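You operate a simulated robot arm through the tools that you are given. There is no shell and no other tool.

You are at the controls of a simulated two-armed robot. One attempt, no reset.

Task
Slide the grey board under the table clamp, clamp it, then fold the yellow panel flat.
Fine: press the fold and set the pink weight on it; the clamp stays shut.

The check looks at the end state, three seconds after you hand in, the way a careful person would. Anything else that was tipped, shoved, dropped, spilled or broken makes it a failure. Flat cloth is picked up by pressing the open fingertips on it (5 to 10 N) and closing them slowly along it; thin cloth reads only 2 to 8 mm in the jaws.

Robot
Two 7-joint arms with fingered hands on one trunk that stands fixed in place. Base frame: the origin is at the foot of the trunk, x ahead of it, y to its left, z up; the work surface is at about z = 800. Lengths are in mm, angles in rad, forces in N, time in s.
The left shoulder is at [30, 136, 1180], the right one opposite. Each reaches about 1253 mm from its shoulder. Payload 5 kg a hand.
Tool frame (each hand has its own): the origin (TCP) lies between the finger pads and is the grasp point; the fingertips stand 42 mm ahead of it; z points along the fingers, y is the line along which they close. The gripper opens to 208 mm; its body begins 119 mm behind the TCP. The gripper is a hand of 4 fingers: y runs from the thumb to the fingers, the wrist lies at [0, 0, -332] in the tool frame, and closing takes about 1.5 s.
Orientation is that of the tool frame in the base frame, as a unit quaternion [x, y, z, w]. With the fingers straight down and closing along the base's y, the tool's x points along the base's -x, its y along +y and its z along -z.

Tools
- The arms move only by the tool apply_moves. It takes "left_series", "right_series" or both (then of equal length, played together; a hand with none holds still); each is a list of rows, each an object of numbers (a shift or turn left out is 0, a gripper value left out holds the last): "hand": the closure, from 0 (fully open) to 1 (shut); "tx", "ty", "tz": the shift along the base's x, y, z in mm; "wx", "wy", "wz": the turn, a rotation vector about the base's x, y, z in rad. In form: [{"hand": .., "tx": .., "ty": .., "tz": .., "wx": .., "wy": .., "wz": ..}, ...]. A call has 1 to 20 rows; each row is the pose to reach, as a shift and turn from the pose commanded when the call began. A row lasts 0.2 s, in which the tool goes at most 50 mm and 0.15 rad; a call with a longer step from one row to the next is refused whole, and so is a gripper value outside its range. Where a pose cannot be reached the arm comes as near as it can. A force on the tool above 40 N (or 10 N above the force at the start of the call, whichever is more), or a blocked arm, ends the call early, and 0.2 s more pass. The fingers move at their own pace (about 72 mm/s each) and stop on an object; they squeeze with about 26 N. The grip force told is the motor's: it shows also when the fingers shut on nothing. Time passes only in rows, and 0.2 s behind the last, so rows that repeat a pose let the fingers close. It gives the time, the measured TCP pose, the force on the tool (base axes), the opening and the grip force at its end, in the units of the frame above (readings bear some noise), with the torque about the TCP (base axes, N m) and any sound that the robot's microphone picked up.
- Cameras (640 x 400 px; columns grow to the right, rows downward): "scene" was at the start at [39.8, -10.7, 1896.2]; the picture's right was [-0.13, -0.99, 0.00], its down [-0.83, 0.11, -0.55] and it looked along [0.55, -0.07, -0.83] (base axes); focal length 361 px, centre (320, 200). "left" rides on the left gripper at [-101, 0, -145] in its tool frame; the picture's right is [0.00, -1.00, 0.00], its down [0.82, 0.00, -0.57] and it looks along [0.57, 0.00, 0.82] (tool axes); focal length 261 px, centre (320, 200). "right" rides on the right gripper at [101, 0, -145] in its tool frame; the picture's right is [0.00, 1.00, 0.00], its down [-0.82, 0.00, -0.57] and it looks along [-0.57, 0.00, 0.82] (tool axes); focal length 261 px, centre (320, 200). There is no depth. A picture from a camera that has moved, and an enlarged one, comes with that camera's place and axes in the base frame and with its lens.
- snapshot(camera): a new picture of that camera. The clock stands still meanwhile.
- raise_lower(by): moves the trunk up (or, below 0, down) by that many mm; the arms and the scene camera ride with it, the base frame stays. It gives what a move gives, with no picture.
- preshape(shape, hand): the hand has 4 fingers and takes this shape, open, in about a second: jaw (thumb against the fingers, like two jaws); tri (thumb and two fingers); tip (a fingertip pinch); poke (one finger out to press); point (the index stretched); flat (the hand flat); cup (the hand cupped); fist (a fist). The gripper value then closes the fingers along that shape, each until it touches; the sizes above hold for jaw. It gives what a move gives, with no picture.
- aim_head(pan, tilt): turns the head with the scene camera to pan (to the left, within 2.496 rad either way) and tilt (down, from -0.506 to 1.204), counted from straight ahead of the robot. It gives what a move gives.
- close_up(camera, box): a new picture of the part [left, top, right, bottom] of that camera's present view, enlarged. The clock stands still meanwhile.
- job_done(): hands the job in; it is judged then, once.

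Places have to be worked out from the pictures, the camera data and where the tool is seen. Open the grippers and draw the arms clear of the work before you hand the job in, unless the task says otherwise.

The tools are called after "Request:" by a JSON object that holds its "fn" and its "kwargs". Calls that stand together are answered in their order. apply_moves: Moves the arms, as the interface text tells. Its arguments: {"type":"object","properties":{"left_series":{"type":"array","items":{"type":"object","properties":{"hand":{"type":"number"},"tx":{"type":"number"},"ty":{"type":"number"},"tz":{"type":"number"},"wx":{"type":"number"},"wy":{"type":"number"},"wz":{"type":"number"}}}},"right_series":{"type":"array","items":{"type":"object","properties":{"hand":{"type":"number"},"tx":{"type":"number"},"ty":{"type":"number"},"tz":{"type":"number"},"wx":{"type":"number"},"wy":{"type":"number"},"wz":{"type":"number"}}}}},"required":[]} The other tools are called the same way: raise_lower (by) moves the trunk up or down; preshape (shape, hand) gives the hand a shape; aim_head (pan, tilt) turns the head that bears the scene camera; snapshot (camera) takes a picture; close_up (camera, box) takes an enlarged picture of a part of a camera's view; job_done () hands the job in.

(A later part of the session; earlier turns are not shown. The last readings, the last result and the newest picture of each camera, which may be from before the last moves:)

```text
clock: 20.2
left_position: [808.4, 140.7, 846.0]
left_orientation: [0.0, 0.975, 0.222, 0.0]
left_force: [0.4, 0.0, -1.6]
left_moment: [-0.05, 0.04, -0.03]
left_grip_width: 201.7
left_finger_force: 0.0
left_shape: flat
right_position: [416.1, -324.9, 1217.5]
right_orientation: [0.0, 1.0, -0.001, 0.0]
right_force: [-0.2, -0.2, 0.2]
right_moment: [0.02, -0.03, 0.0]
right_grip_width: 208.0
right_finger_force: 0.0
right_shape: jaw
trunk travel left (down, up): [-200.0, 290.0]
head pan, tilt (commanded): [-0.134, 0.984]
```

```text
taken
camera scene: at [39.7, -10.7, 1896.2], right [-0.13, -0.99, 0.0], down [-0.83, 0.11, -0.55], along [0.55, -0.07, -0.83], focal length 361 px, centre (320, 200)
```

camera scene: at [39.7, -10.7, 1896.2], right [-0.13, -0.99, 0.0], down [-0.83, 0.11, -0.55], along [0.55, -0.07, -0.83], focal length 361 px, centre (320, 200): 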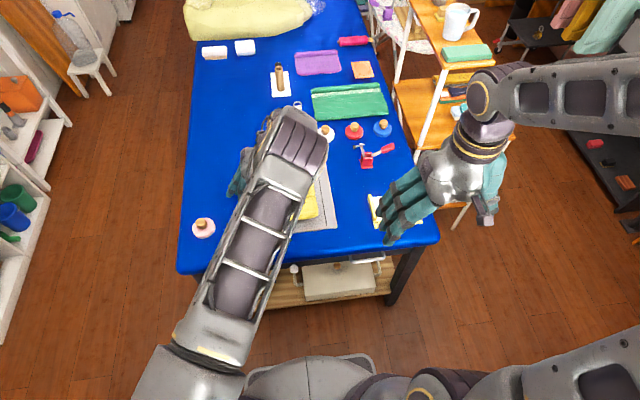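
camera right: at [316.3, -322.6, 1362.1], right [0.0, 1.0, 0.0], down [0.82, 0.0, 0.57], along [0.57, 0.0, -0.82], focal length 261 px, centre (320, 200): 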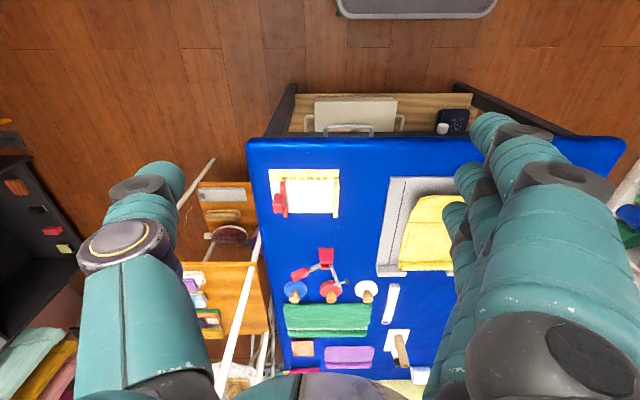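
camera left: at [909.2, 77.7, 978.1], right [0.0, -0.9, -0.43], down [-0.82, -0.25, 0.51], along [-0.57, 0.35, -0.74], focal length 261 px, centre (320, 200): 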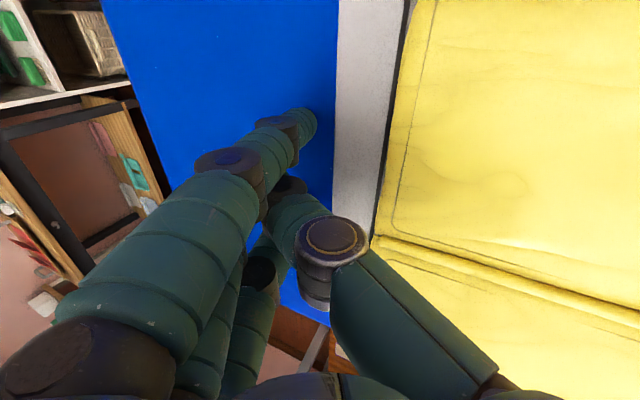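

The fingertips are about 15 mm from the board edge with no force yet. I'll push slowly to the right, about 60 mm first, then check for rotation.

Request:
{"fn": "apply_moves", "kwargs": {"left_series": [{"ty": -8}, {"ty": -14}, {"ty": -20}, {"ty": -26}, {"ty": -32}, {"ty": -38}, {"ty": -44}, {"ty": -50}]}}

Request:
{"fn": "snapshot", "kwargs": {"camera": "left"}}

Request:
{"fn": "snapshot", "kwargs": {"camera": "scene"}}

```text
clock: 22.0
left_position: [808.0, 91.3, 846.9]
left_orientation: [0.001, 0.975, 0.224, 0.001]
left_force: [0.5, 2.1, 1.6]
left_moment: [0.03, -0.01, -0.01]
left_grip_width: 0.2
left_finger_force: 0.1
left_shape: flat
right_position: [416.0, -322.8, 1216.3]
right_orientation: [0.0, 1.0, 0.0, 0.0]
right_force: [-0.4, 0.0, -0.2]
right_moment: [0.05, 0.02, 0.0]
right_grip_width: 208.0
right_finger_force: 0.1
right_shape: jaw
trunk travel left (down, up): [-200.0, 290.0]
head pan, tilt (commanded): [-0.134, 0.984]
```

```text
taken
camera left: at [909.0, 28.5, 977.9], right [0.0, -0.9, -0.43], down [-0.82, -0.25, 0.51], along [-0.57, 0.35, -0.74], focal length 261 px, centre (320, 200)
```

left: 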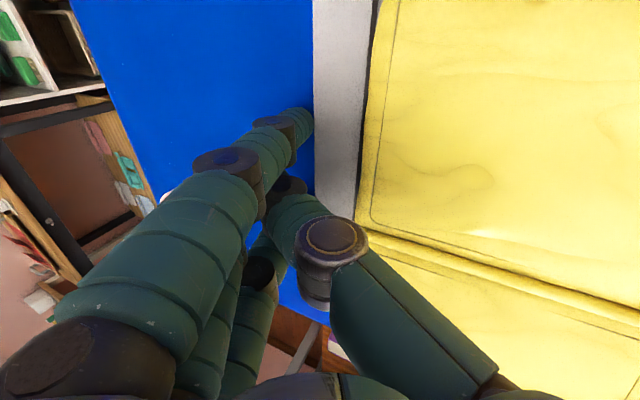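

```text
taken
camera scene: at [39.6, -10.9, 1896.2], right [-0.13, -0.99, 0.0], down [-0.83, 0.11, -0.55], along [0.55, -0.07, -0.83], focal length 361 px, centre (320, 200)
```

scene: 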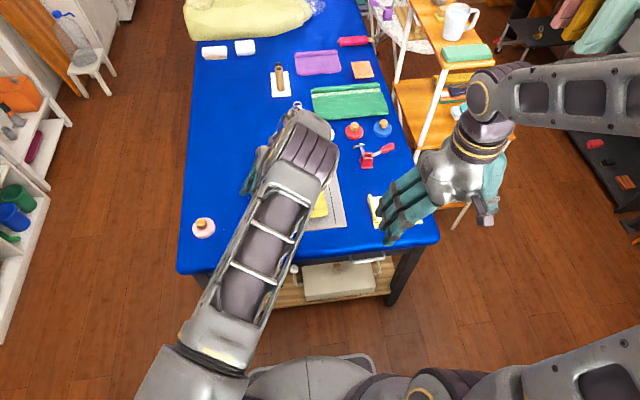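

The board slid about 33 mm without rotating and with only ~2 N. I'll continue the push another 45 mm.

Request:
{"fn": "apply_moves", "kwargs": {"left_series": [{"ty": -6}, {"ty": -12}, {"ty": -18}, {"ty": -24}, {"ty": -30}, {"ty": -36}, {"ty": -42}, {"ty": -48}]}}

Request:
{"fn": "snapshot", "kwargs": {"camera": "left"}}

Request:
{"fn": "close_up", "kwargs": {"camera": "scene", "box": [220, 120, 400, 240]}}

```text
clock: 23.8
left_position: [807.6, 42.1, 847.2]
left_orientation: [0.0, 0.975, 0.223, 0.0]
left_force: [0.9, 2.5, 0.9]
left_moment: [0.01, -0.01, 0.05]
left_grip_width: 0.0
left_finger_force: 0.0
left_shape: flat
right_position: [416.9, -323.6, 1217.5]
right_orientation: [0.0, 1.0, 0.001, 0.0]
right_force: [-0.5, -0.5, 0.9]
right_moment: [-0.01, -0.05, 0.0]
right_grip_width: 207.7
right_finger_force: 0.2
right_shape: jaw
trunk travel left (down, up): [-200.0, 290.0]
head pan, tilt (commanded): [-0.134, 0.984]
```

```text
taken
camera left: at [908.4, -21.4, 977.7], right [0.0, -0.9, -0.43], down [-0.82, -0.25, 0.51], along [-0.57, 0.35, -0.74], focal length 261 px, centre (320, 200)
```

left: 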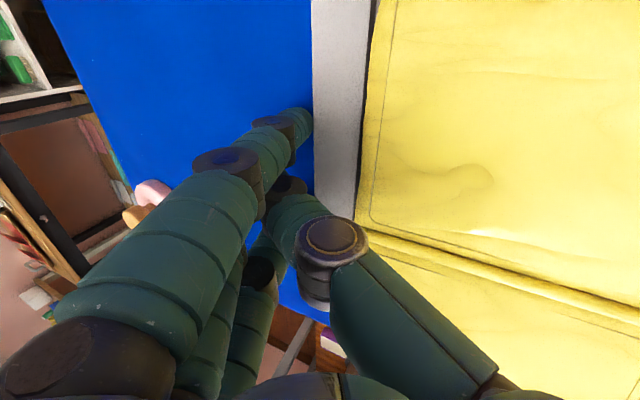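

```text
3.33 times, centred on (310, 180) of scene
camera zoom: at [39.7, -11.1, 1896.1], right [-0.13, -0.99, 0.0], down [-0.83, 0.11, -0.55], along [0.55, -0.07, -0.83], focal length 1202 px, centre (353, 267)
```

zoom: 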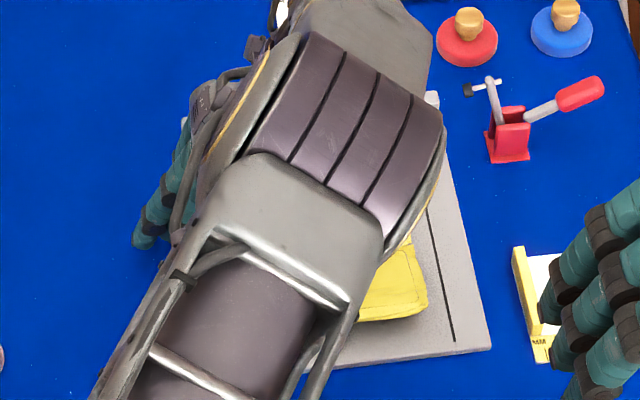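

The board has moved about 86 mm, still square; its guide line is at y≈-200 and the pad should land near -224. I'll push the last ~24 mm slowly.

Request:
{"fn": "apply_moves", "kwargs": {"left_series": [{"ty": -5}, {"ty": -10}, {"ty": -15}, {"ty": -20}, {"ty": -24}, {"ty": -24}]}}

Request:
{"fn": "close_up", "kwargs": {"camera": "scene", "box": [300, 120, 420, 240]}}

Request:
{"fn": "snapshot", "kwargs": {"camera": "left"}}

```text
clock: 25.2
left_position: [807.7, 21.6, 847.5]
left_orientation: [0.0, 0.975, 0.222, 0.0]
left_force: [-0.5, 2.6, 1.5]
left_moment: [0.03, -0.02, -0.02]
left_grip_width: 0.1
left_finger_force: 0.0
left_shape: flat
right_position: [416.2, -323.8, 1217.3]
right_orientation: [0.0, 1.0, 0.001, -0.001]
right_force: [-0.2, 0.5, 0.1]
right_moment: [0.05, 0.0, 0.0]
right_grip_width: 207.9
right_finger_force: 0.1
right_shape: jaw
trunk travel left (down, up): [-200.0, 290.0]
head pan, tilt (commanded): [-0.134, 0.984]
```

```text
3.33 times, centred on (360, 180) of scene
camera zoom: at [39.7, -10.6, 1896.2], right [-0.13, -0.99, 0.0], down [-0.83, 0.11, -0.55], along [0.55, -0.07, -0.83], focal length 1202 px, centre (187, 267)
```

zoom: 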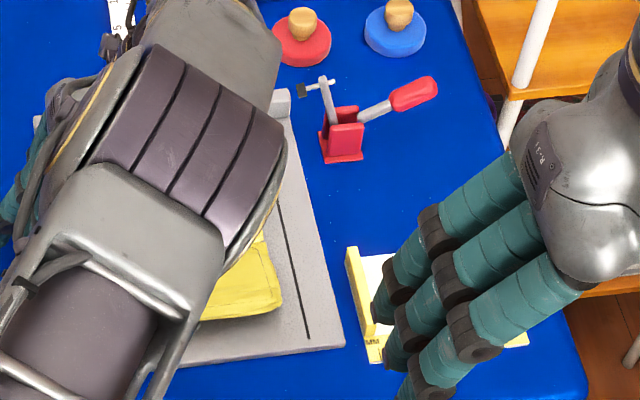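

```text
taken
camera left: at [908.3, -43.2, 977.4], right [0.0, -0.9, -0.43], down [-0.82, -0.25, 0.51], along [-0.57, 0.35, -0.74], focal length 261 px, centre (320, 200)
```

left: 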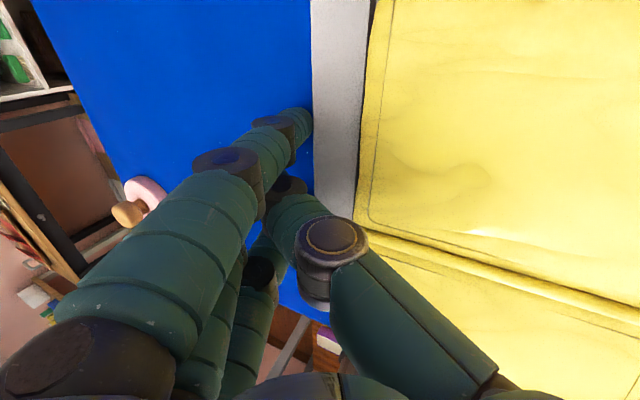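

The board now sits with its guide line at y≈-220 and right edge at y≈-257, square and clear of the clamp base. I'll withdraw the left hand outward and up, and meanwhile turn the right hand 90° about z so it can pinch the clamp handle along x (its hinge axis).

Request:
{"fn": "apply_moves", "kwargs": {"left_series": [{"ty": 20}, {"ty": 45}, {"ty": 70, "tz": 10}, {"ty": 85, "tz": 45}, {"ty": 100, "tz": 85}, {"ty": 120, "tz": 125}, {"ty": 145, "tz": 165}, {"ty": 170, "tz": 205, "wx": -0.1}, {"ty": 195, "tz": 240, "wx": -0.2}, {"ty": 215, "tz": 275, "wx": -0.3, "tx": -20}, {"ty": 235, "tz": 305, "wx": -0.4, "tx": -40}, {"ty": 260, "tz": 335, "wx": -0.45, "tx": -60}, {"ty": 285, "tz": 360, "wx": -0.45, "tx": -80}, {"ty": 304, "tz": 375, "wx": -0.45, "tx": -100}], "right_series": [{"wz": -0.14}, {"wz": -0.28}, {"wz": -0.42}, {"wz": -0.56}, {"wz": -0.7}, {"wz": -0.84}, {"wz": -0.98}, {"wz": -1.12}, {"wz": -1.26}, {"wz": -1.4}, {"wz": -1.54}, {"wz": -1.571}, {"wz": -1.571}, {"wz": -1.571}]}}

Request:
{"fn": "snapshot", "kwargs": {"camera": "scene"}}

Request:
{"fn": "snapshot", "kwargs": {"camera": "right"}}

```text
clock: 28.2
left_position: [706.1, 326.0, 1223.7]
left_orientation: [0.001, 1.0, -0.001, 0.0]
left_force: [-0.8, 0.2, -0.6]
left_moment: [-0.06, -0.1, 0.0]
left_grip_width: 0.0
left_finger_force: 0.1
left_shape: flat
right_position: [415.0, -321.7, 1216.2]
right_orientation: [0.708, 0.706, 0.001, 0.0]
right_force: [-0.4, 0.9, 0.8]
right_moment: [-0.09, -0.1, 0.02]
right_grip_width: 208.0
right_finger_force: 0.1
right_shape: jaw
trunk travel left (down, up): [-200.0, 290.0]
head pan, tilt (commanded): [-0.134, 0.984]
```

```text
taken
camera scene: at [38.2, -9.6, 1896.2], right [-0.13, -0.99, 0.0], down [-0.83, 0.11, -0.55], along [0.55, -0.07, -0.83], focal length 361 px, centre (320, 200)
```

scene: 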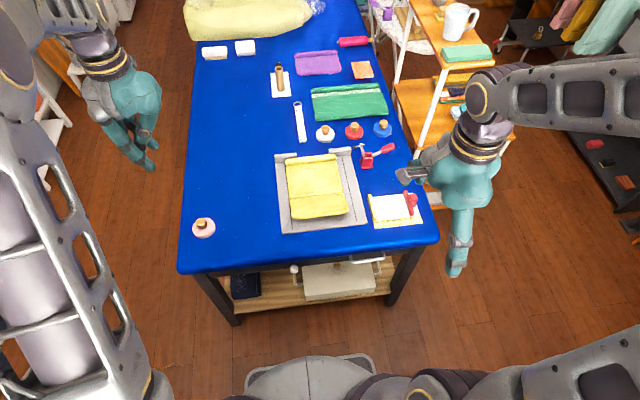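

```text
taken
camera right: at [416.2, -219.8, 1361.6], right [1.0, -0.01, 0.0], down [-0.01, -0.82, 0.57], along [0.0, -0.57, -0.82], focal length 261 px, centre (320, 200)
```

right: 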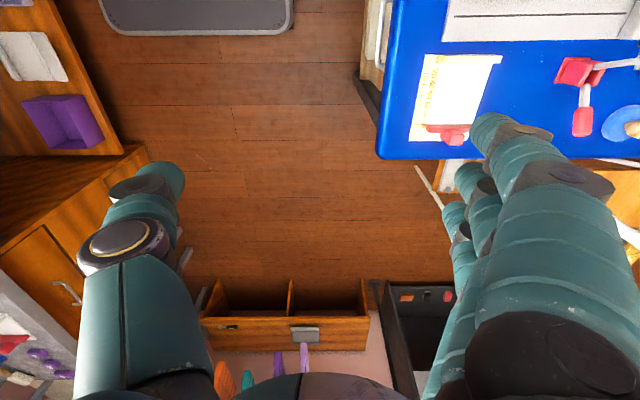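

Both arms are clear and the right hand is turned. Let me enlarge the clamp and board to refine their positions.

Request:
{"fn": "close_up", "kwargs": {"camera": "scene", "box": [265, 120, 405, 240]}}

Request:
{"fn": "close_up", "kwargs": {"camera": "scene", "box": [340, 110, 410, 175]}}

Request:
{"fn": "close_up", "kwargs": {"camera": "right", "box": [540, 30, 640, 150]}}

```text
3.33 times, centred on (335, 180) of scene
camera zoom: at [38.2, -9.6, 1896.2], right [-0.13, -0.99, 0.0], down [-0.83, 0.11, -0.55], along [0.55, -0.07, -0.83], focal length 1202 px, centre (270, 267)
```

zoom: 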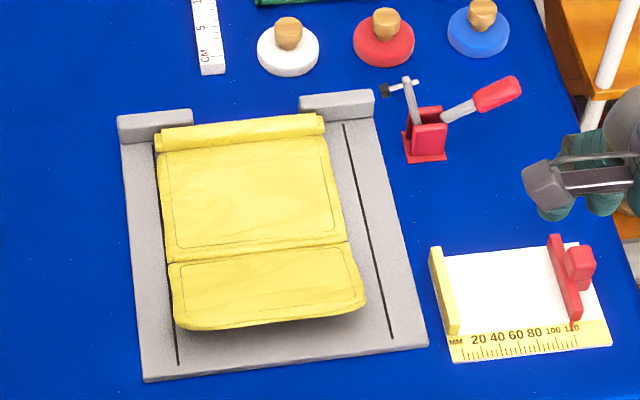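

```text
6.15 times, centred on (375, 142) of scene
camera zoom: at [38.2, -9.6, 1896.2], right [-0.13, -0.99, 0.0], down [-0.83, 0.11, -0.55], along [0.55, -0.07, -0.83], focal length 2219 px, centre (-18, 554)
```

zoom: 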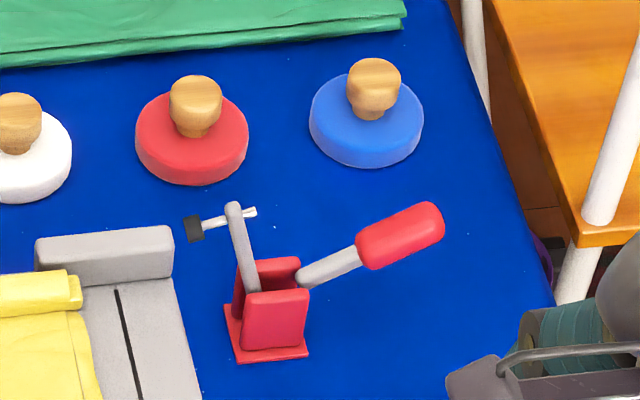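

```text
3.33 times, centred on (590, 90) of right
camera zoom: at [416.2, -219.8, 1361.6], right [1.0, -0.01, 0.0], down [-0.01, -0.82, 0.57], along [0.0, -0.57, -0.82], focal length 869 px, centre (-580, 567)
```

zoom: 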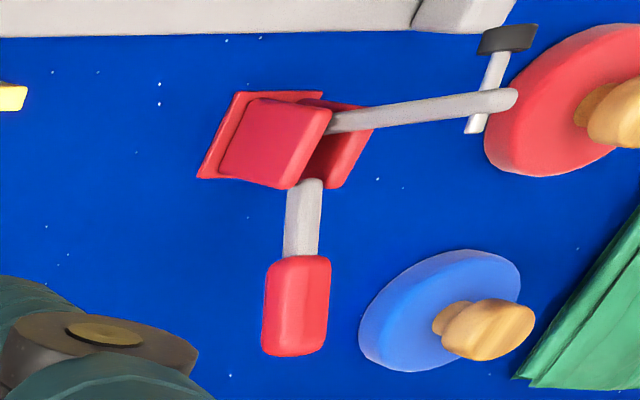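

With the hinge plane at x≈908, the handle grip runs from (y -362, z 867) to (y -400, z 887) and the pivot is near (y -300, z 828). I'll carry the right hand above the grip with the jaw preclosed to about 80 mm.

Request:
{"fn": "apply_moves", "kwargs": {"right_series": [{"tx": 38, "ty": -5, "tz": -16, "hand": 0.62}, {"tx": 76, "ty": -10, "tz": -33}, {"tx": 114, "ty": -16, "tz": -50}, {"tx": 152, "ty": -21, "tz": -66}, {"tx": 190, "ty": -26, "tz": -83}, {"tx": 228, "ty": -31, "tz": -99}, {"tx": 266, "ty": -37, "tz": -116}, {"tx": 304, "ty": -42, "tz": -133}, {"tx": 342, "ty": -47, "tz": -149}, {"tx": 380, "ty": -52, "tz": -166}, {"tx": 418, "ty": -58, "tz": -183}, {"tx": 456, "ty": -63, "tz": -199}, {"tx": 493, "ty": -68, "tz": -206}, {"tx": 493, "ty": -68, "tz": -206}]}}

Request:
{"fn": "snapshot", "kwargs": {"camera": "right"}}

Request:
{"fn": "snapshot", "kwargs": {"camera": "scene"}}

```text
clock: 31.2
left_position: [705.2, 325.5, 1224.3]
left_orientation: [0.001, 1.0, 0.0, 0.001]
left_force: [-1.0, -0.3, 0.5]
left_moment: [-0.11, -0.09, 0.01]
left_grip_width: 0.1
left_finger_force: 0.0
left_shape: flat
right_position: [904.4, -390.2, 1010.0]
right_orientation: [0.707, 0.707, 0.0, 0.001]
right_force: [-0.7, 0.4, 1.2]
right_moment: [-0.01, -0.08, 0.0]
right_grip_width: 79.4
right_finger_force: 0.1
right_shape: jaw
trunk travel left (down, up): [-200.0, 290.0]
head pan, tilt (commanded): [-0.134, 0.984]
```

```text
taken
camera right: at [905.5, -288.6, 1155.2], right [1.0, 0.0, 0.0], down [0.0, -0.82, 0.57], along [0.0, -0.57, -0.82], focal length 261 px, centre (320, 200)
```

right: 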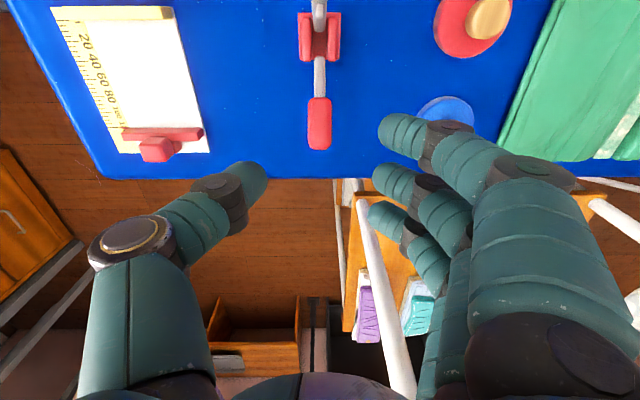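

```text
taken
camera scene: at [37.6, -10.6, 1896.3], right [-0.13, -0.99, 0.0], down [-0.83, 0.11, -0.55], along [0.55, -0.07, -0.83], focal length 361 px, centre (320, 200)
```

scene: 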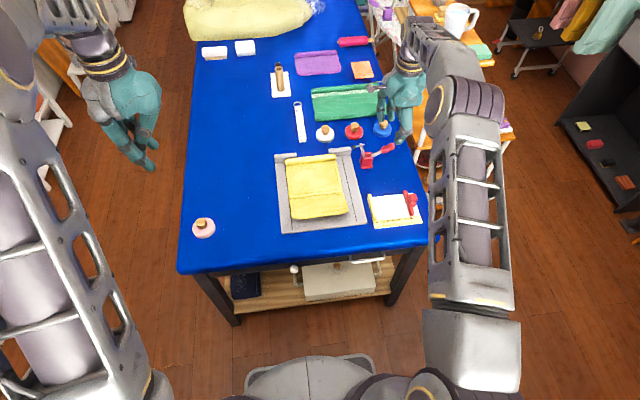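

The grip is centred between thumb and fingers (x≈905) and the fingers clear the blue weight. I'll descend to straddle the grip at TCP z≈897.

Request:
{"fn": "apply_moves", "kwargs": {"right_series": [{"tz": -25}, {"tz": -50}, {"tz": -75}, {"tz": -95}, {"tz": -107}, {"tz": -113}, {"tz": -113}]}}

Request:
{"fn": "snapshot", "kwargs": {"camera": "right"}}

Request:
{"fn": "close_up", "kwargs": {"camera": "scene", "box": [330, 90, 430, 180]}}

```text
clock: 32.8
left_position: [706.2, 325.4, 1224.1]
left_orientation: [0.001, 1.0, 0.001, 0.0]
left_force: [0.1, 0.1, -0.5]
left_moment: [-0.11, 0.0, 0.01]
left_grip_width: 0.3
left_finger_force: 0.0
left_shape: flat
right_position: [908.9, -389.4, 896.2]
right_orientation: [0.707, 0.707, 0.0, -0.001]
right_force: [0.3, 0.0, 1.0]
right_moment: [0.01, -0.03, -0.01]
right_grip_width: 79.4
right_finger_force: 0.1
right_shape: jaw
trunk travel left (down, up): [-200.0, 290.0]
head pan, tilt (commanded): [-0.134, 0.984]
```

```text
taken
camera right: at [910.0, -288.0, 1041.8], right [1.0, 0.0, 0.0], down [0.0, -0.82, 0.57], along [0.0, -0.57, -0.82], focal length 261 px, centre (320, 200)
```

right: 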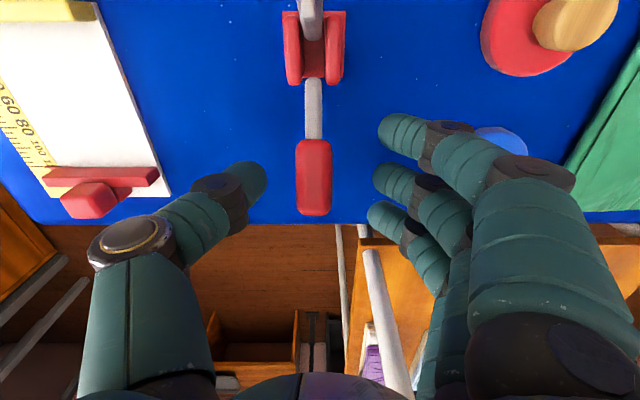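

```text
4.44 times, centred on (380, 135) of scene
camera zoom: at [39.7, -10.7, 1896.2], right [-0.13, -0.99, 0.0], down [-0.83, 0.11, -0.55], along [0.55, -0.07, -0.83], focal length 1603 px, centre (53, 489)
```

zoom: 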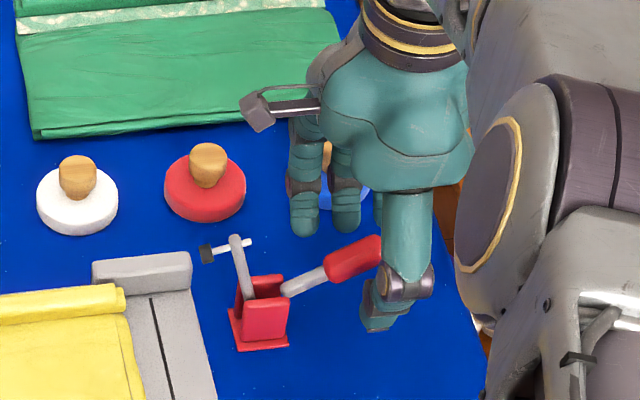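

The grip lies midway between thumb and fingers; now I close the right hand on it.

Request:
{"fn": "apply_moves", "kwargs": {"right_series": [{"tx": -2, "hand": 0.75}, {"tx": -2, "hand": 0.85}, {"tx": -2, "hand": 1}, {"tx": -2, "hand": 1}, {"tx": -2, "hand": 1}, {"tx": -2, "hand": 1}]}}

Request:
{"fn": "snapshot", "kwargs": {"camera": "right"}}

```text
clock: 34.2
left_position: [705.4, 325.6, 1222.5]
left_orientation: [0.0, 1.0, 0.0, 0.0]
left_force: [0.0, -0.1, 0.2]
left_moment: [-0.11, 0.0, 0.03]
left_grip_width: 0.0
left_finger_force: 0.0
left_shape: flat
right_position: [906.4, -389.4, 896.8]
right_orientation: [0.707, 0.707, 0.0, -0.001]
right_force: [-4.8, -0.3, -1.5]
right_moment: [0.03, 0.06, -0.25]
right_grip_width: 14.7
right_finger_force: 26.0
right_shape: jaw
trunk travel left (down, up): [-200.0, 290.0]
head pan, tilt (commanded): [-0.134, 0.984]
```

```text
taken
camera right: at [907.4, -288.0, 1041.8], right [1.0, 0.0, 0.0], down [0.0, -0.82, 0.57], along [0.0, -0.57, -0.82], focal length 261 px, centre (320, 200)
```

right: 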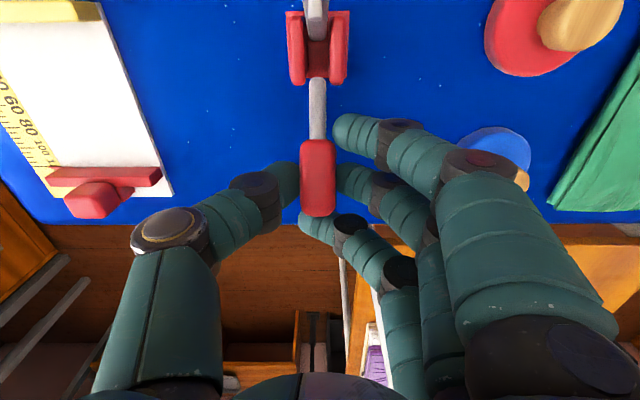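

The thumb and middle finger hold the grip (26 N). I'll raise it along the hinge arc, first about 20°, and check forces.

Request:
{"fn": "apply_moves", "kwargs": {"right_series": [{"ty": 3.5, "tz": 5.5}, {"ty": 7.4, "tz": 10.8}, {"ty": 11.4, "tz": 15.6}, {"ty": 15.7, "tz": 20.2}, {"ty": 20.3, "tz": 24.5}, {"ty": 25.2, "tz": 28.6}]}}

Request:
{"fn": "snapshot", "kwargs": {"camera": "right"}}

Request:
{"fn": "close_up", "kwargs": {"camera": "scene", "box": [330, 90, 430, 180]}}

```text
clock: 35.6
left_position: [704.2, 325.2, 1224.9]
left_orientation: [0.0, 1.0, 0.0, 0.0]
left_force: [-0.3, -0.2, 0.1]
left_moment: [-0.11, -0.01, 0.03]
left_grip_width: 0.1
left_finger_force: 0.1
left_shape: flat
right_position: [907.4, -366.0, 926.7]
right_orientation: [0.707, 0.707, 0.0, 0.0]
right_force: [-11.9, -7.0, 5.0]
right_moment: [-0.35, 0.29, -0.13]
right_grip_width: 14.4
right_finger_force: 25.8
right_shape: jaw
trunk travel left (down, up): [-200.0, 290.0]
head pan, tilt (commanded): [-0.134, 0.984]
```

```text
taken
camera right: at [907.3, -263.9, 1071.7], right [1.0, -0.01, 0.0], down [-0.01, -0.82, 0.57], along [0.0, -0.57, -0.82], focal length 261 px, centre (320, 200)
```

right: 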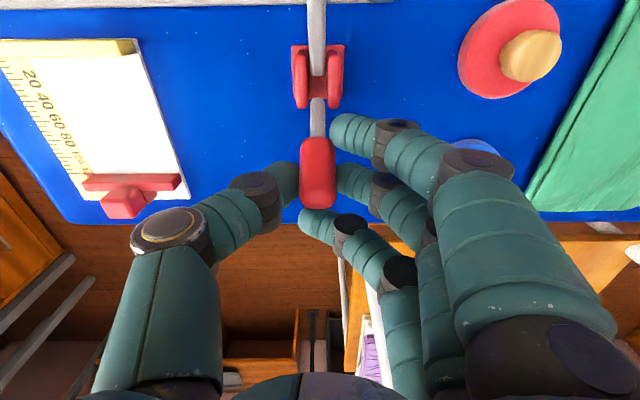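

```text
4.44 times, centred on (380, 135) of scene
camera zoom: at [38.1, -10.8, 1896.3], right [-0.13, -0.99, 0.0], down [-0.83, 0.11, -0.55], along [0.55, -0.07, -0.83], focal length 1603 px, centre (53, 489)
```

zoom: 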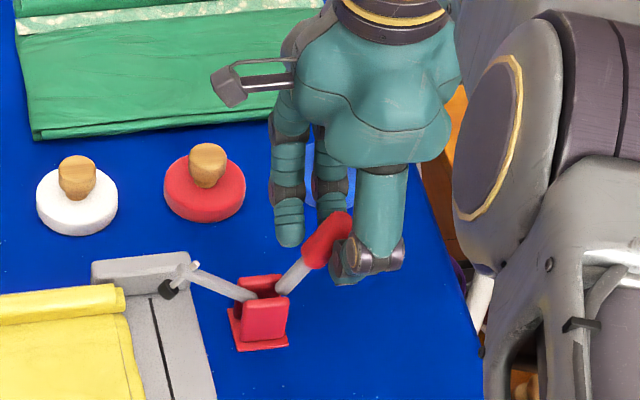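

The clamp arm swings down with the handle (arm now ~45°, handle ~123°). I continue the arc.

Request:
{"fn": "apply_moves", "kwargs": {"right_series": [{"ty": 5.1, "tz": 3.7}, {"ty": 10.4, "tz": 7.1}, {"ty": 15.9, "tz": 10.2}, {"ty": 21.6, "tz": 13}, {"ty": 27.5, "tz": 15.4}, {"ty": 33.5, "tz": 17.4}]}}

Request:
{"fn": "close_up", "kwargs": {"camera": "scene", "box": [330, 90, 430, 180]}}

Request:
{"fn": "snapshot", "kwargs": {"camera": "right"}}

```text
clock: 37.0
left_position: [706.6, 324.8, 1224.2]
left_orientation: [0.001, 1.0, 0.001, 0.0]
left_force: [0.0, 0.5, -0.3]
left_moment: [-0.08, -0.02, -0.02]
left_grip_width: 0.0
left_finger_force: 0.1
left_shape: flat
right_position: [907.1, -331.6, 941.5]
right_orientation: [0.707, 0.707, -0.001, 0.0]
right_force: [-15.7, -1.6, -11.0]
right_moment: [-0.21, 0.33, 0.05]
right_grip_width: 13.2
right_finger_force: 26.3
right_shape: jaw
trunk travel left (down, up): [-200.0, 290.0]
head pan, tilt (commanded): [-0.134, 0.984]
```

```text
4.44 times, centred on (380, 135) of scene
camera zoom: at [39.8, -11.5, 1896.0], right [-0.13, -0.99, 0.0], down [-0.83, 0.11, -0.55], along [0.55, -0.07, -0.83], focal length 1603 px, centre (53, 489)
```

zoom: 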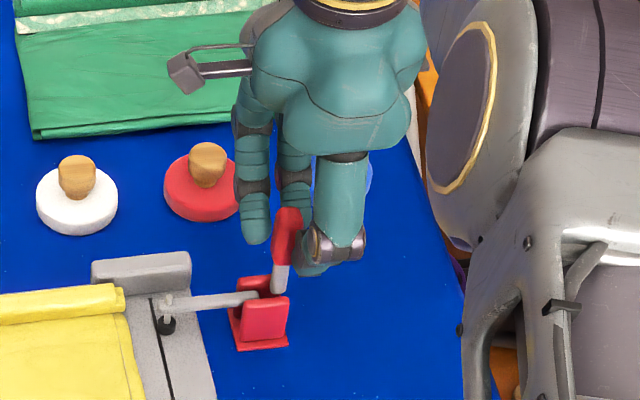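

```text
taken
camera right: at [908.3, -231.2, 1087.1], right [1.0, 0.0, 0.0], down [0.0, -0.82, 0.57], along [0.0, -0.57, -0.82], focal length 261 px, centre (320, 200)
```

right: 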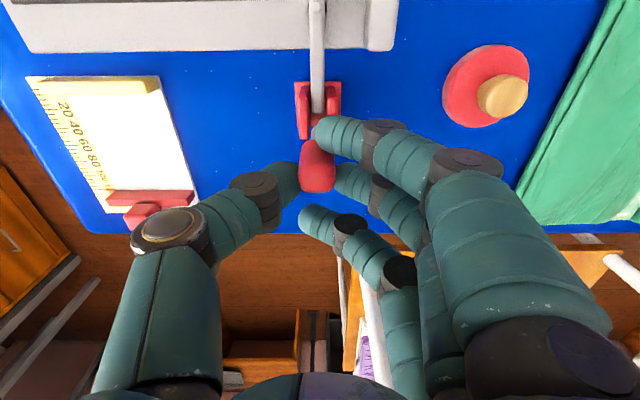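

The pad is now just above the board right on the guide line; handle ~100°. I keep pushing the handle toward +y in small steps to seat it.

Request:
{"fn": "apply_moves", "kwargs": {"right_series": [{"ty": 4, "tz": -1}, {"ty": 8, "tz": -2}, {"ty": 12, "tz": -2}, {"ty": 16, "tz": -2}]}}

Request:
{"fn": "close_up", "kwargs": {"camera": "scene", "box": [330, 90, 430, 180]}}

```text
clock: 38.0
left_position: [706.1, 323.4, 1224.7]
left_orientation: [0.0, 1.0, 0.001, 0.0]
left_force: [0.0, -0.9, 0.5]
left_moment: [0.03, 0.03, 0.02]
left_grip_width: 0.0
left_finger_force: 0.0
left_shape: flat
right_position: [907.6, -319.4, 943.0]
right_orientation: [0.708, 0.706, 0.0, 0.001]
right_force: [-14.3, -22.9, 2.7]
right_moment: [-0.57, 0.35, 0.18]
right_grip_width: 13.4
right_finger_force: 25.6
right_shape: jaw
trunk travel left (down, up): [-200.0, 290.0]
head pan, tilt (commanded): [-0.134, 0.984]
```

```text
4.44 times, centred on (380, 135) of scene
camera zoom: at [38.4, -13.8, 1896.3], right [-0.13, -0.99, 0.0], down [-0.83, 0.11, -0.55], along [0.55, -0.07, -0.83], focal length 1603 px, centre (53, 489)
```

zoom: 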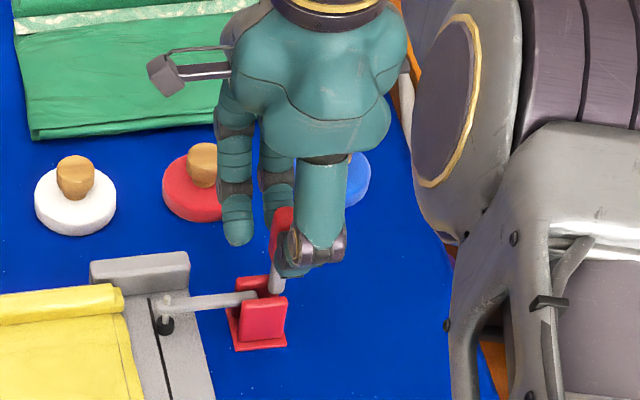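

Resistance has risen to ~23 N as the pad meets the board. I'll push a few more millimetres gently, watching for the toggle to seat or a click.

Request:
{"fn": "apply_moves", "kwargs": {"right_series": [{"ty": 2}, {"ty": 4}, {"ty": 6}, {"ty": 6}]}}

Request:
{"fn": "close_up", "kwargs": {"camera": "scene", "box": [330, 90, 430, 180]}}

Request:
{"fn": "snapshot", "kwargs": {"camera": "right"}}

```text
clock: 39.0
left_position: [705.7, 324.1, 1224.9]
left_orientation: [0.0, 1.0, 0.001, 0.0]
left_force: [-0.7, -0.4, 0.6]
left_moment: [-0.05, -0.04, -0.02]
left_grip_width: 0.2
left_finger_force: 0.0
left_shape: flat
right_position: [906.0, -311.2, 941.9]
right_orientation: [0.707, 0.707, 0.0, 0.0]
right_force: [-14.6, -22.2, 2.6]
right_moment: [-0.56, 0.35, 0.15]
right_grip_width: 13.5
right_finger_force: 25.8
right_shape: jaw
trunk travel left (down, up): [-200.0, 290.0]
head pan, tilt (commanded): [-0.134, 0.984]
```

```text
4.44 times, centred on (380, 135) of scene
camera zoom: at [38.3, -13.1, 1896.2], right [-0.13, -0.99, 0.0], down [-0.83, 0.11, -0.55], along [0.55, -0.07, -0.83], focal length 1603 px, centre (53, 489)
```

zoom: 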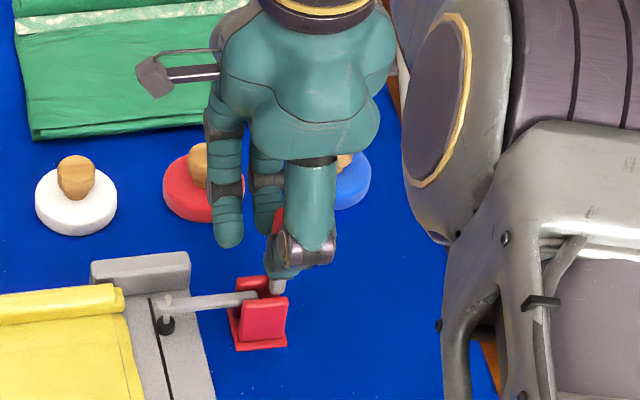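

```text
taken
camera right: at [907.4, -209.1, 1086.6], right [1.0, 0.0, 0.0], down [0.0, -0.82, 0.57], along [0.0, -0.57, -0.82], focal length 261 px, centre (320, 200)
```

right: 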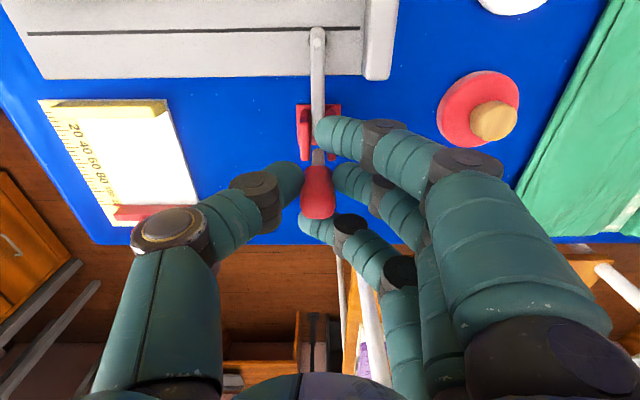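

The force has levelled at ~22 N while the hand slides along the handle, so the handle seems to be at its stop. I'll open the fingers and see whether the clamp stays shut.

Request:
{"fn": "apply_moves", "kwargs": {"right_series": [{"hand": 0.8}, {"hand": 0.65}, {"hand": 0.6}, {"hand": 0.6}, {"hand": 0.6}]}}

Request:
{"fn": "close_up", "kwargs": {"camera": "scene", "box": [330, 90, 430, 180]}}

Request:
{"fn": "snapshot", "kwargs": {"camera": "right"}}

```text
clock: 40.2
left_position: [707.2, 323.7, 1224.5]
left_orientation: [0.0, 1.0, 0.0, 0.0]
left_force: [0.1, 0.2, 0.6]
left_moment: [-0.01, 0.03, 0.0]
left_grip_width: 0.1
left_finger_force: 0.1
left_shape: flat
right_position: [908.5, -309.9, 941.8]
right_orientation: [0.707, 0.707, 0.001, 0.0]
right_force: [0.4, -0.8, -0.5]
right_moment: [0.07, -0.01, -0.02]
right_grip_width: 82.4
right_finger_force: 0.0
right_shape: jaw
trunk travel left (down, up): [-200.0, 290.0]
head pan, tilt (commanded): [-0.134, 0.984]
```

```text
4.44 times, centred on (380, 135) of scene
camera zoom: at [39.6, -11.4, 1896.2], right [-0.13, -0.99, 0.0], down [-0.83, 0.11, -0.55], along [0.55, -0.07, -0.83], focal length 1603 px, centre (53, 489)
```

zoom: 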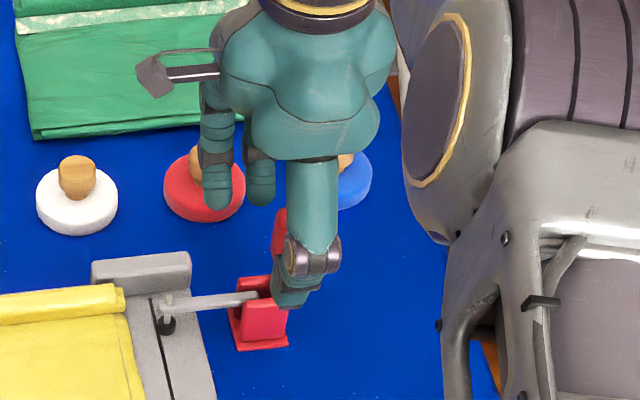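

```text
taken
camera right: at [908.3, -208.2, 1086.3], right [1.0, 0.0, 0.0], down [0.0, -0.82, 0.57], along [0.0, -0.57, -0.82], focal length 261 px, centre (320, 200)
```

right: 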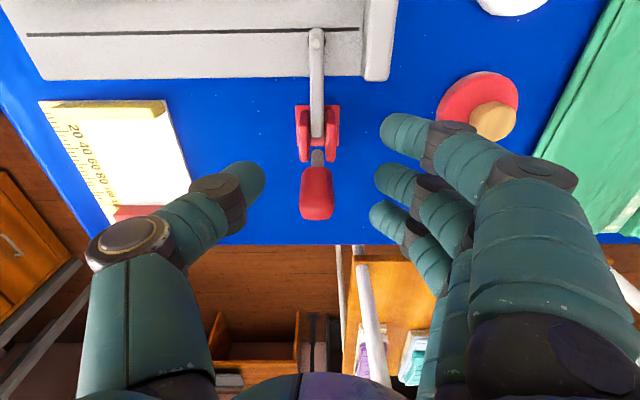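

The clamp stays in place after release. Let me raise the right hand clear straight up and inspect the pad contact and handle position closely.

Request:
{"fn": "apply_moves", "kwargs": {"right_series": [{"tz": 30}, {"tz": 65}, {"tz": 100}, {"tz": 135}]}}

Request:
{"fn": "close_up", "kwargs": {"camera": "right", "box": [260, 0, 400, 140]}}

Request:
{"fn": "close_up", "kwargs": {"camera": "scene", "box": [340, 130, 400, 180]}}

```text
clock: 41.2
left_position: [706.0, 325.5, 1224.1]
left_orientation: [0.0, 1.0, 0.001, 0.0]
left_force: [-1.0, 0.4, 0.2]
left_moment: [-0.14, -0.07, -0.04]
left_grip_width: 0.0
left_finger_force: 0.0
left_shape: flat
right_position: [905.7, -307.7, 1078.0]
right_orientation: [0.707, 0.707, -0.001, 0.0]
right_force: [-1.4, 0.3, 0.4]
right_moment: [-0.08, -0.07, -0.02]
right_grip_width: 82.5
right_finger_force: 0.0
right_shape: jaw
trunk travel left (down, up): [-200.0, 290.0]
head pan, tilt (commanded): [-0.134, 0.984]
```

```text
2.86 times, centred on (330, 70) of right
camera zoom: at [907.2, -206.1, 1223.1], right [1.0, 0.0, 0.0], down [0.0, -0.82, 0.57], along [0.0, -0.57, -0.82], focal length 745 px, centre (291, 571)
```

zoom: 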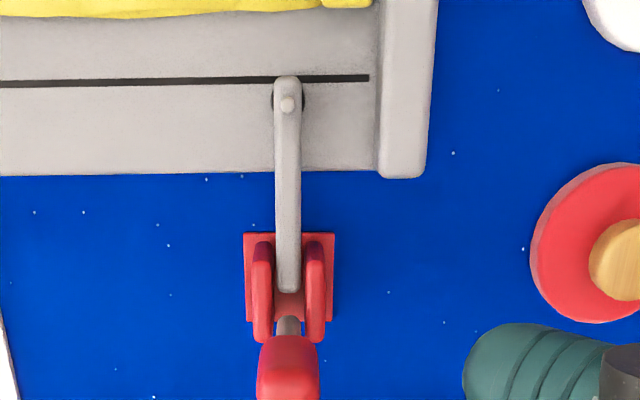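

```text
8.00 times, centred on (370, 155) of scene
camera zoom: at [38.6, -10.1, 1896.2], right [-0.13, -0.99, 0.0], down [-0.83, 0.11, -0.55], along [0.55, -0.07, -0.83], focal length 2885 px, centre (-80, 560)
```

zoom: 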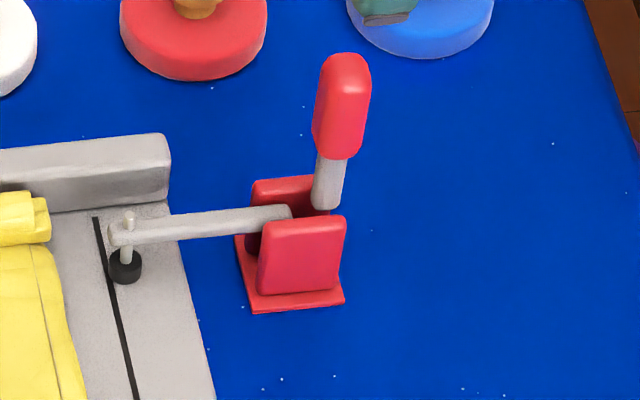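

The clamp is shut: arm level, pad on the board beside the guide line, handle vertical. Next I'll back the right hand away from the clamp and try the "point" shape to see if one outstretched finger can get under the raised yellow flap.

Request:
{"fn": "apply_moves", "kwargs": {"right_series": [{"tx": -30, "tz": 20}, {"tx": -70, "tz": 40}, {"tx": -115, "tz": 60}, {"tx": -160, "tz": 75}, {"tx": -205, "tz": 80}, {"tx": -250, "tz": 80}, {"tx": -290, "tz": 80}, {"tx": -325, "tz": 80}]}}

Request:
{"fn": "preshape", "kwargs": {"shape": "point", "hand": "right"}}

Request:
{"fn": "snapshot", "kwargs": {"camera": "right"}}

Request:
{"fn": "snapshot", "kwargs": {"camera": "scene"}}

```text
clock: 43.0
left_position: [705.7, 326.1, 1224.5]
left_orientation: [0.0, 1.0, 0.001, 0.0]
left_force: [-1.0, 0.7, 0.5]
left_moment: [-0.12, -0.13, 0.02]
left_grip_width: 0.0
left_finger_force: 0.0
left_shape: flat
right_position: [580.5, -310.2, 1158.6]
right_orientation: [0.707, 0.707, 0.001, 0.0]
right_force: [-0.1, -0.8, 1.3]
right_moment: [0.01, -0.11, -0.01]
right_grip_width: 82.7
right_finger_force: 0.0
right_shape: jaw
trunk travel left (down, up): [-200.0, 290.0]
head pan, tilt (commanded): [-0.134, 0.984]
```

```text
clock: 43.9
left_position: [705.9, 325.3, 1224.5]
left_orientation: [0.0, 1.0, 0.0, 0.0]
left_force: [0.2, -0.1, 0.0]
left_moment: [-0.08, -0.08, -0.01]
left_grip_width: 0.0
left_finger_force: 0.1
left_shape: flat
right_position: [580.9, -310.5, 1157.3]
right_orientation: [0.708, 0.707, 0.0, 0.0]
right_force: [-0.7, 0.3, -1.0]
right_moment: [0.0, 0.05, 0.01]
right_grip_width: 201.9
right_finger_force: 0.1
right_shape: point
trunk travel left (down, up): [-200.0, 290.0]
head pan, tilt (commanded): [-0.134, 0.984]
```

```text
taken
camera right: at [582.4, -207.9, 1302.8], right [1.0, 0.0, 0.0], down [0.0, -0.82, 0.57], along [0.0, -0.57, -0.82], focal length 261 px, centre (320, 200)
```

right: 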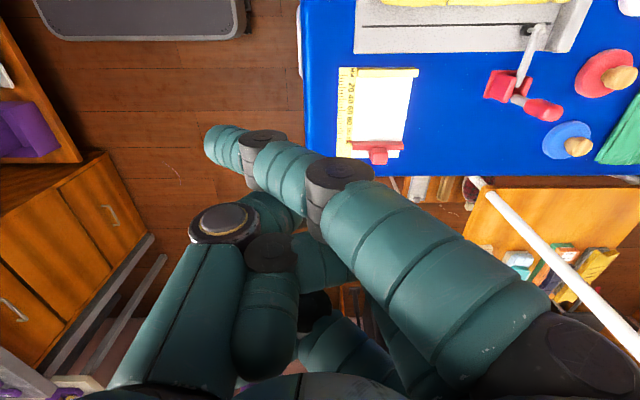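

```text
taken
camera scene: at [39.2, -10.8, 1896.2], right [-0.13, -0.99, 0.0], down [-0.83, 0.11, -0.55], along [0.55, -0.07, -0.83], focal length 361 px, centre (320, 200)
```

scene: 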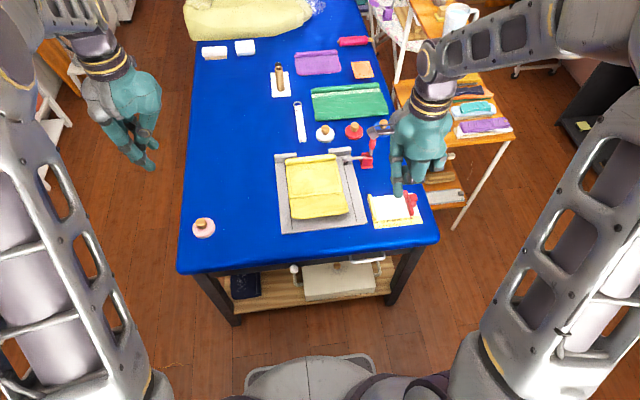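

The "point" finger sticks out at an awkward angle, so instead I'll use the jaw pitched forward: thumb sliding under the flap's near edge, fingers above it. I set jaw shape again and bring the hand to a staging pose in front of the flap (centre y≈-103).

Request:
{"fn": "preshape", "kwargs": {"shape": "jaw", "hand": "right"}}

Request:
{"fn": "apply_moves", "kwargs": {"right_series": [{"tx": 2, "ty": 26, "tz": -20, "wy": -0.09, "hand": 0.76}, {"tx": 4, "ty": 52, "tz": -40, "wy": -0.18}, {"tx": 6, "ty": 78, "tz": -65, "wy": -0.27}, {"tx": 8, "ty": 104, "tz": -90, "wy": -0.36}, {"tx": 10, "ty": 130, "tz": -115, "wy": -0.45}, {"tx": 12, "ty": 156, "tz": -140, "wy": -0.54}, {"tx": 14, "ty": 182, "tz": -165, "wy": -0.63}, {"tx": 15, "ty": 207, "tz": -190, "wy": -0.7}, {"tx": 15, "ty": 207, "tz": -197, "wy": -0.7}]}}

Request:
{"fn": "snapshot", "kwargs": {"camera": "right"}}

Request:
{"fn": "snapshot", "kwargs": {"camera": "scene"}}

```text
clock: 44.8
left_position: [705.6, 324.6, 1223.5]
left_orientation: [-0.001, 1.0, 0.0, 0.0]
left_force: [-0.3, -0.1, -0.1]
left_moment: [-0.06, -0.04, -0.01]
left_grip_width: 0.1
left_finger_force: 0.1
left_shape: flat
right_position: [581.5, -309.8, 1157.0]
right_orientation: [0.707, 0.707, 0.0, 0.0]
right_force: [-0.5, -0.8, 0.9]
right_moment: [-0.01, 0.02, 0.01]
right_grip_width: 208.0
right_finger_force: 0.1
right_shape: jaw
trunk travel left (down, up): [-200.0, 290.0]
head pan, tilt (commanded): [-0.134, 0.984]
```

```text
clock: 46.8
left_position: [706.9, 322.6, 1224.2]
left_orientation: [0.0, 1.0, 0.0, 0.0]
left_force: [0.3, -0.8, 1.6]
left_moment: [0.01, 0.02, -0.01]
left_grip_width: 0.3
left_finger_force: 0.0
left_shape: flat
right_position: [598.3, -103.2, 959.2]
right_orientation: [0.665, 0.663, 0.243, 0.243]
right_force: [-0.1, -1.0, -0.4]
right_moment: [0.04, 0.01, 0.04]
right_grip_width: 50.3
right_finger_force: 0.1
right_shape: jaw
trunk travel left (down, up): [-200.0, 290.0]
head pan, tilt (commanded): [-0.134, 0.984]
```

```text
taken
camera right: at [505.3, -3.3, 1071.2], right [0.76, -0.01, 0.65], down [-0.37, -0.82, 0.43], along [0.53, -0.57, -0.63], focal length 261 px, centre (320, 200)
```

right: 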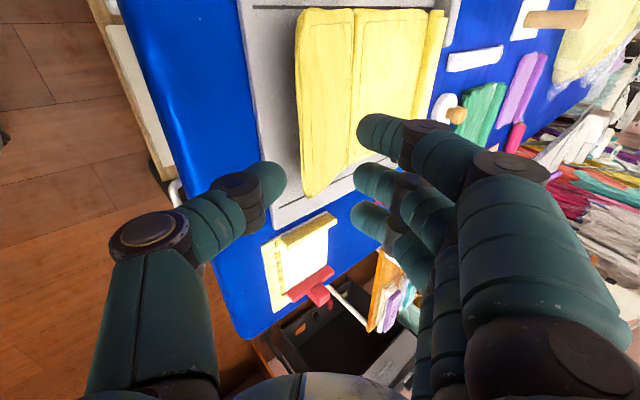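

```text
taken
camera scene: at [40.0, -12.9, 1896.2], right [-0.13, -0.99, 0.0], down [-0.83, 0.11, -0.55], along [0.55, -0.07, -0.83], focal length 361 px, centre (320, 200)
```

scene: 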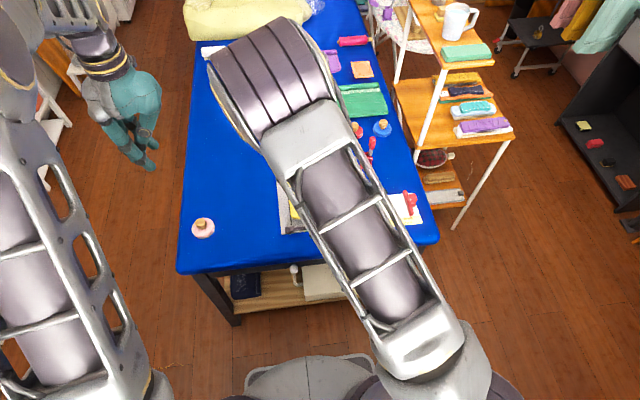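

The hand is posed well in front of the flap. I'll enlarge the right-camera view of the flap edge to check the gap beneath.

Request:
{"fn": "close_up", "kwargs": {"camera": "right", "box": [240, 0, 460, 220]}}

Request:
{"fn": "close_up", "kwargs": {"camera": "left", "box": [400, 0, 640, 160]}}

```text
1.82 times, centred on (350, 110) of right
camera zoom: at [505.3, -3.3, 1071.2], right [0.76, -0.01, 0.65], down [-0.37, -0.82, 0.43], along [0.53, -0.57, -0.63], focal length 474 px, centre (266, 364)
```

zoom: 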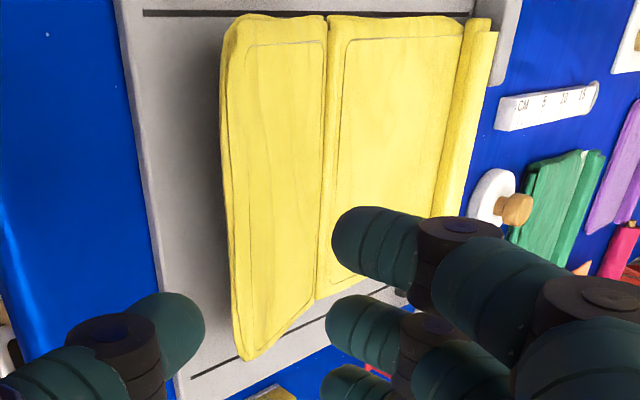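

```text
2.50 times, centred on (520, 80) of left
camera zoom: at [807.8, 322.2, 1368.7], right [0.0, -1.0, 0.0], down [-0.82, 0.0, 0.57], along [-0.57, 0.0, -0.82], focal length 652 px, centre (-180, 500)
```

zoom: 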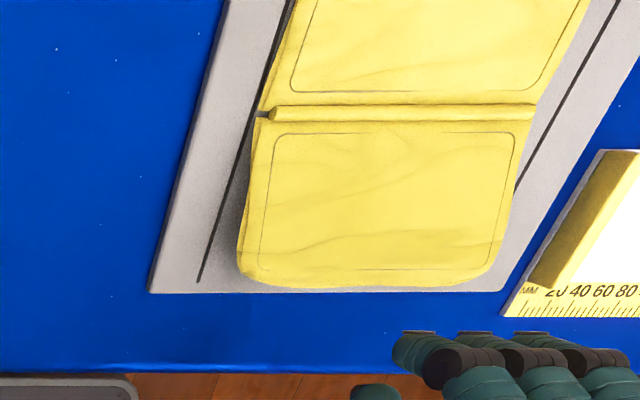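

The hinge bead at the crease is visible on the top side, so the flap is meant to turn over onto the panel. I'll lower the hand so the thumb tip is just above board height in front of the flap, then check.

Request:
{"fn": "apply_moves", "kwargs": {"right_series": [{"tz": -25}, {"tz": -50}, {"tx": 10, "tz": -66}, {"tx": 25, "tz": -70}, {"tx": 40, "tz": -70}, {"tx": 40, "tz": -70}]}}

Request:
{"fn": "close_up", "kwargs": {"camera": "right", "box": [180, 0, 460, 220]}}

Request:
{"fn": "close_up", "kwargs": {"camera": "left", "box": [400, 0, 640, 160]}}

```text
clock: 48.2
left_position: [705.9, 325.2, 1223.3]
left_orientation: [0.0, 1.0, 0.0, 0.0]
left_force: [-0.7, 0.1, -0.2]
left_moment: [-0.11, -0.03, -0.01]
left_grip_width: 0.0
left_finger_force: 0.1
left_shape: flat
right_position: [638.0, -101.9, 890.0]
right_orientation: [0.664, 0.664, 0.243, 0.243]
right_force: [-0.4, -0.8, -0.1]
right_moment: [0.01, -0.04, -0.04]
right_grip_width: 50.3
right_finger_force: 0.1
right_shape: jaw
trunk travel left (down, up): [-200.0, 290.0]
head pan, tilt (commanded): [-0.134, 0.984]
```

```text
1.82 times, centred on (320, 110) of right
camera zoom: at [545.6, -1.0, 1000.1], right [0.76, 0.0, 0.64], down [-0.37, -0.82, 0.43], along [0.53, -0.57, -0.63], focal length 474 px, centre (320, 364)
```

zoom: 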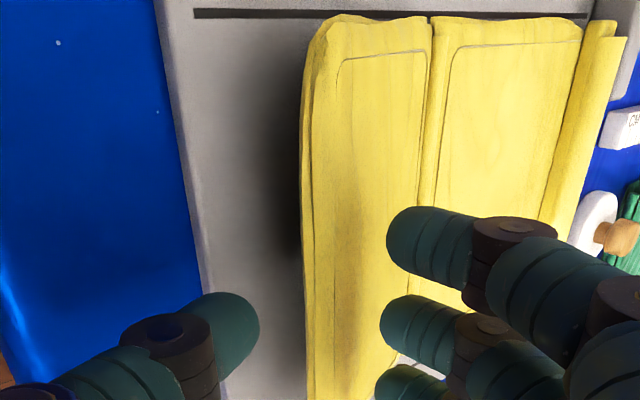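

```text
2.50 times, centred on (520, 80) of left
camera zoom: at [807.2, 324.8, 1368.5], right [0.0, -1.0, 0.0], down [-0.82, 0.0, 0.57], along [-0.57, 0.0, -0.82], focal length 652 px, centre (-180, 500)
```

zoom: 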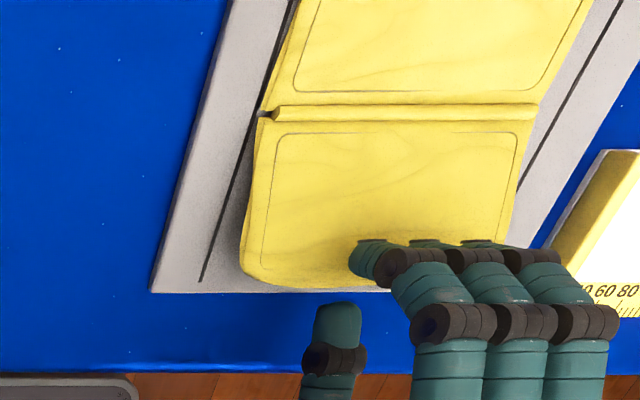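

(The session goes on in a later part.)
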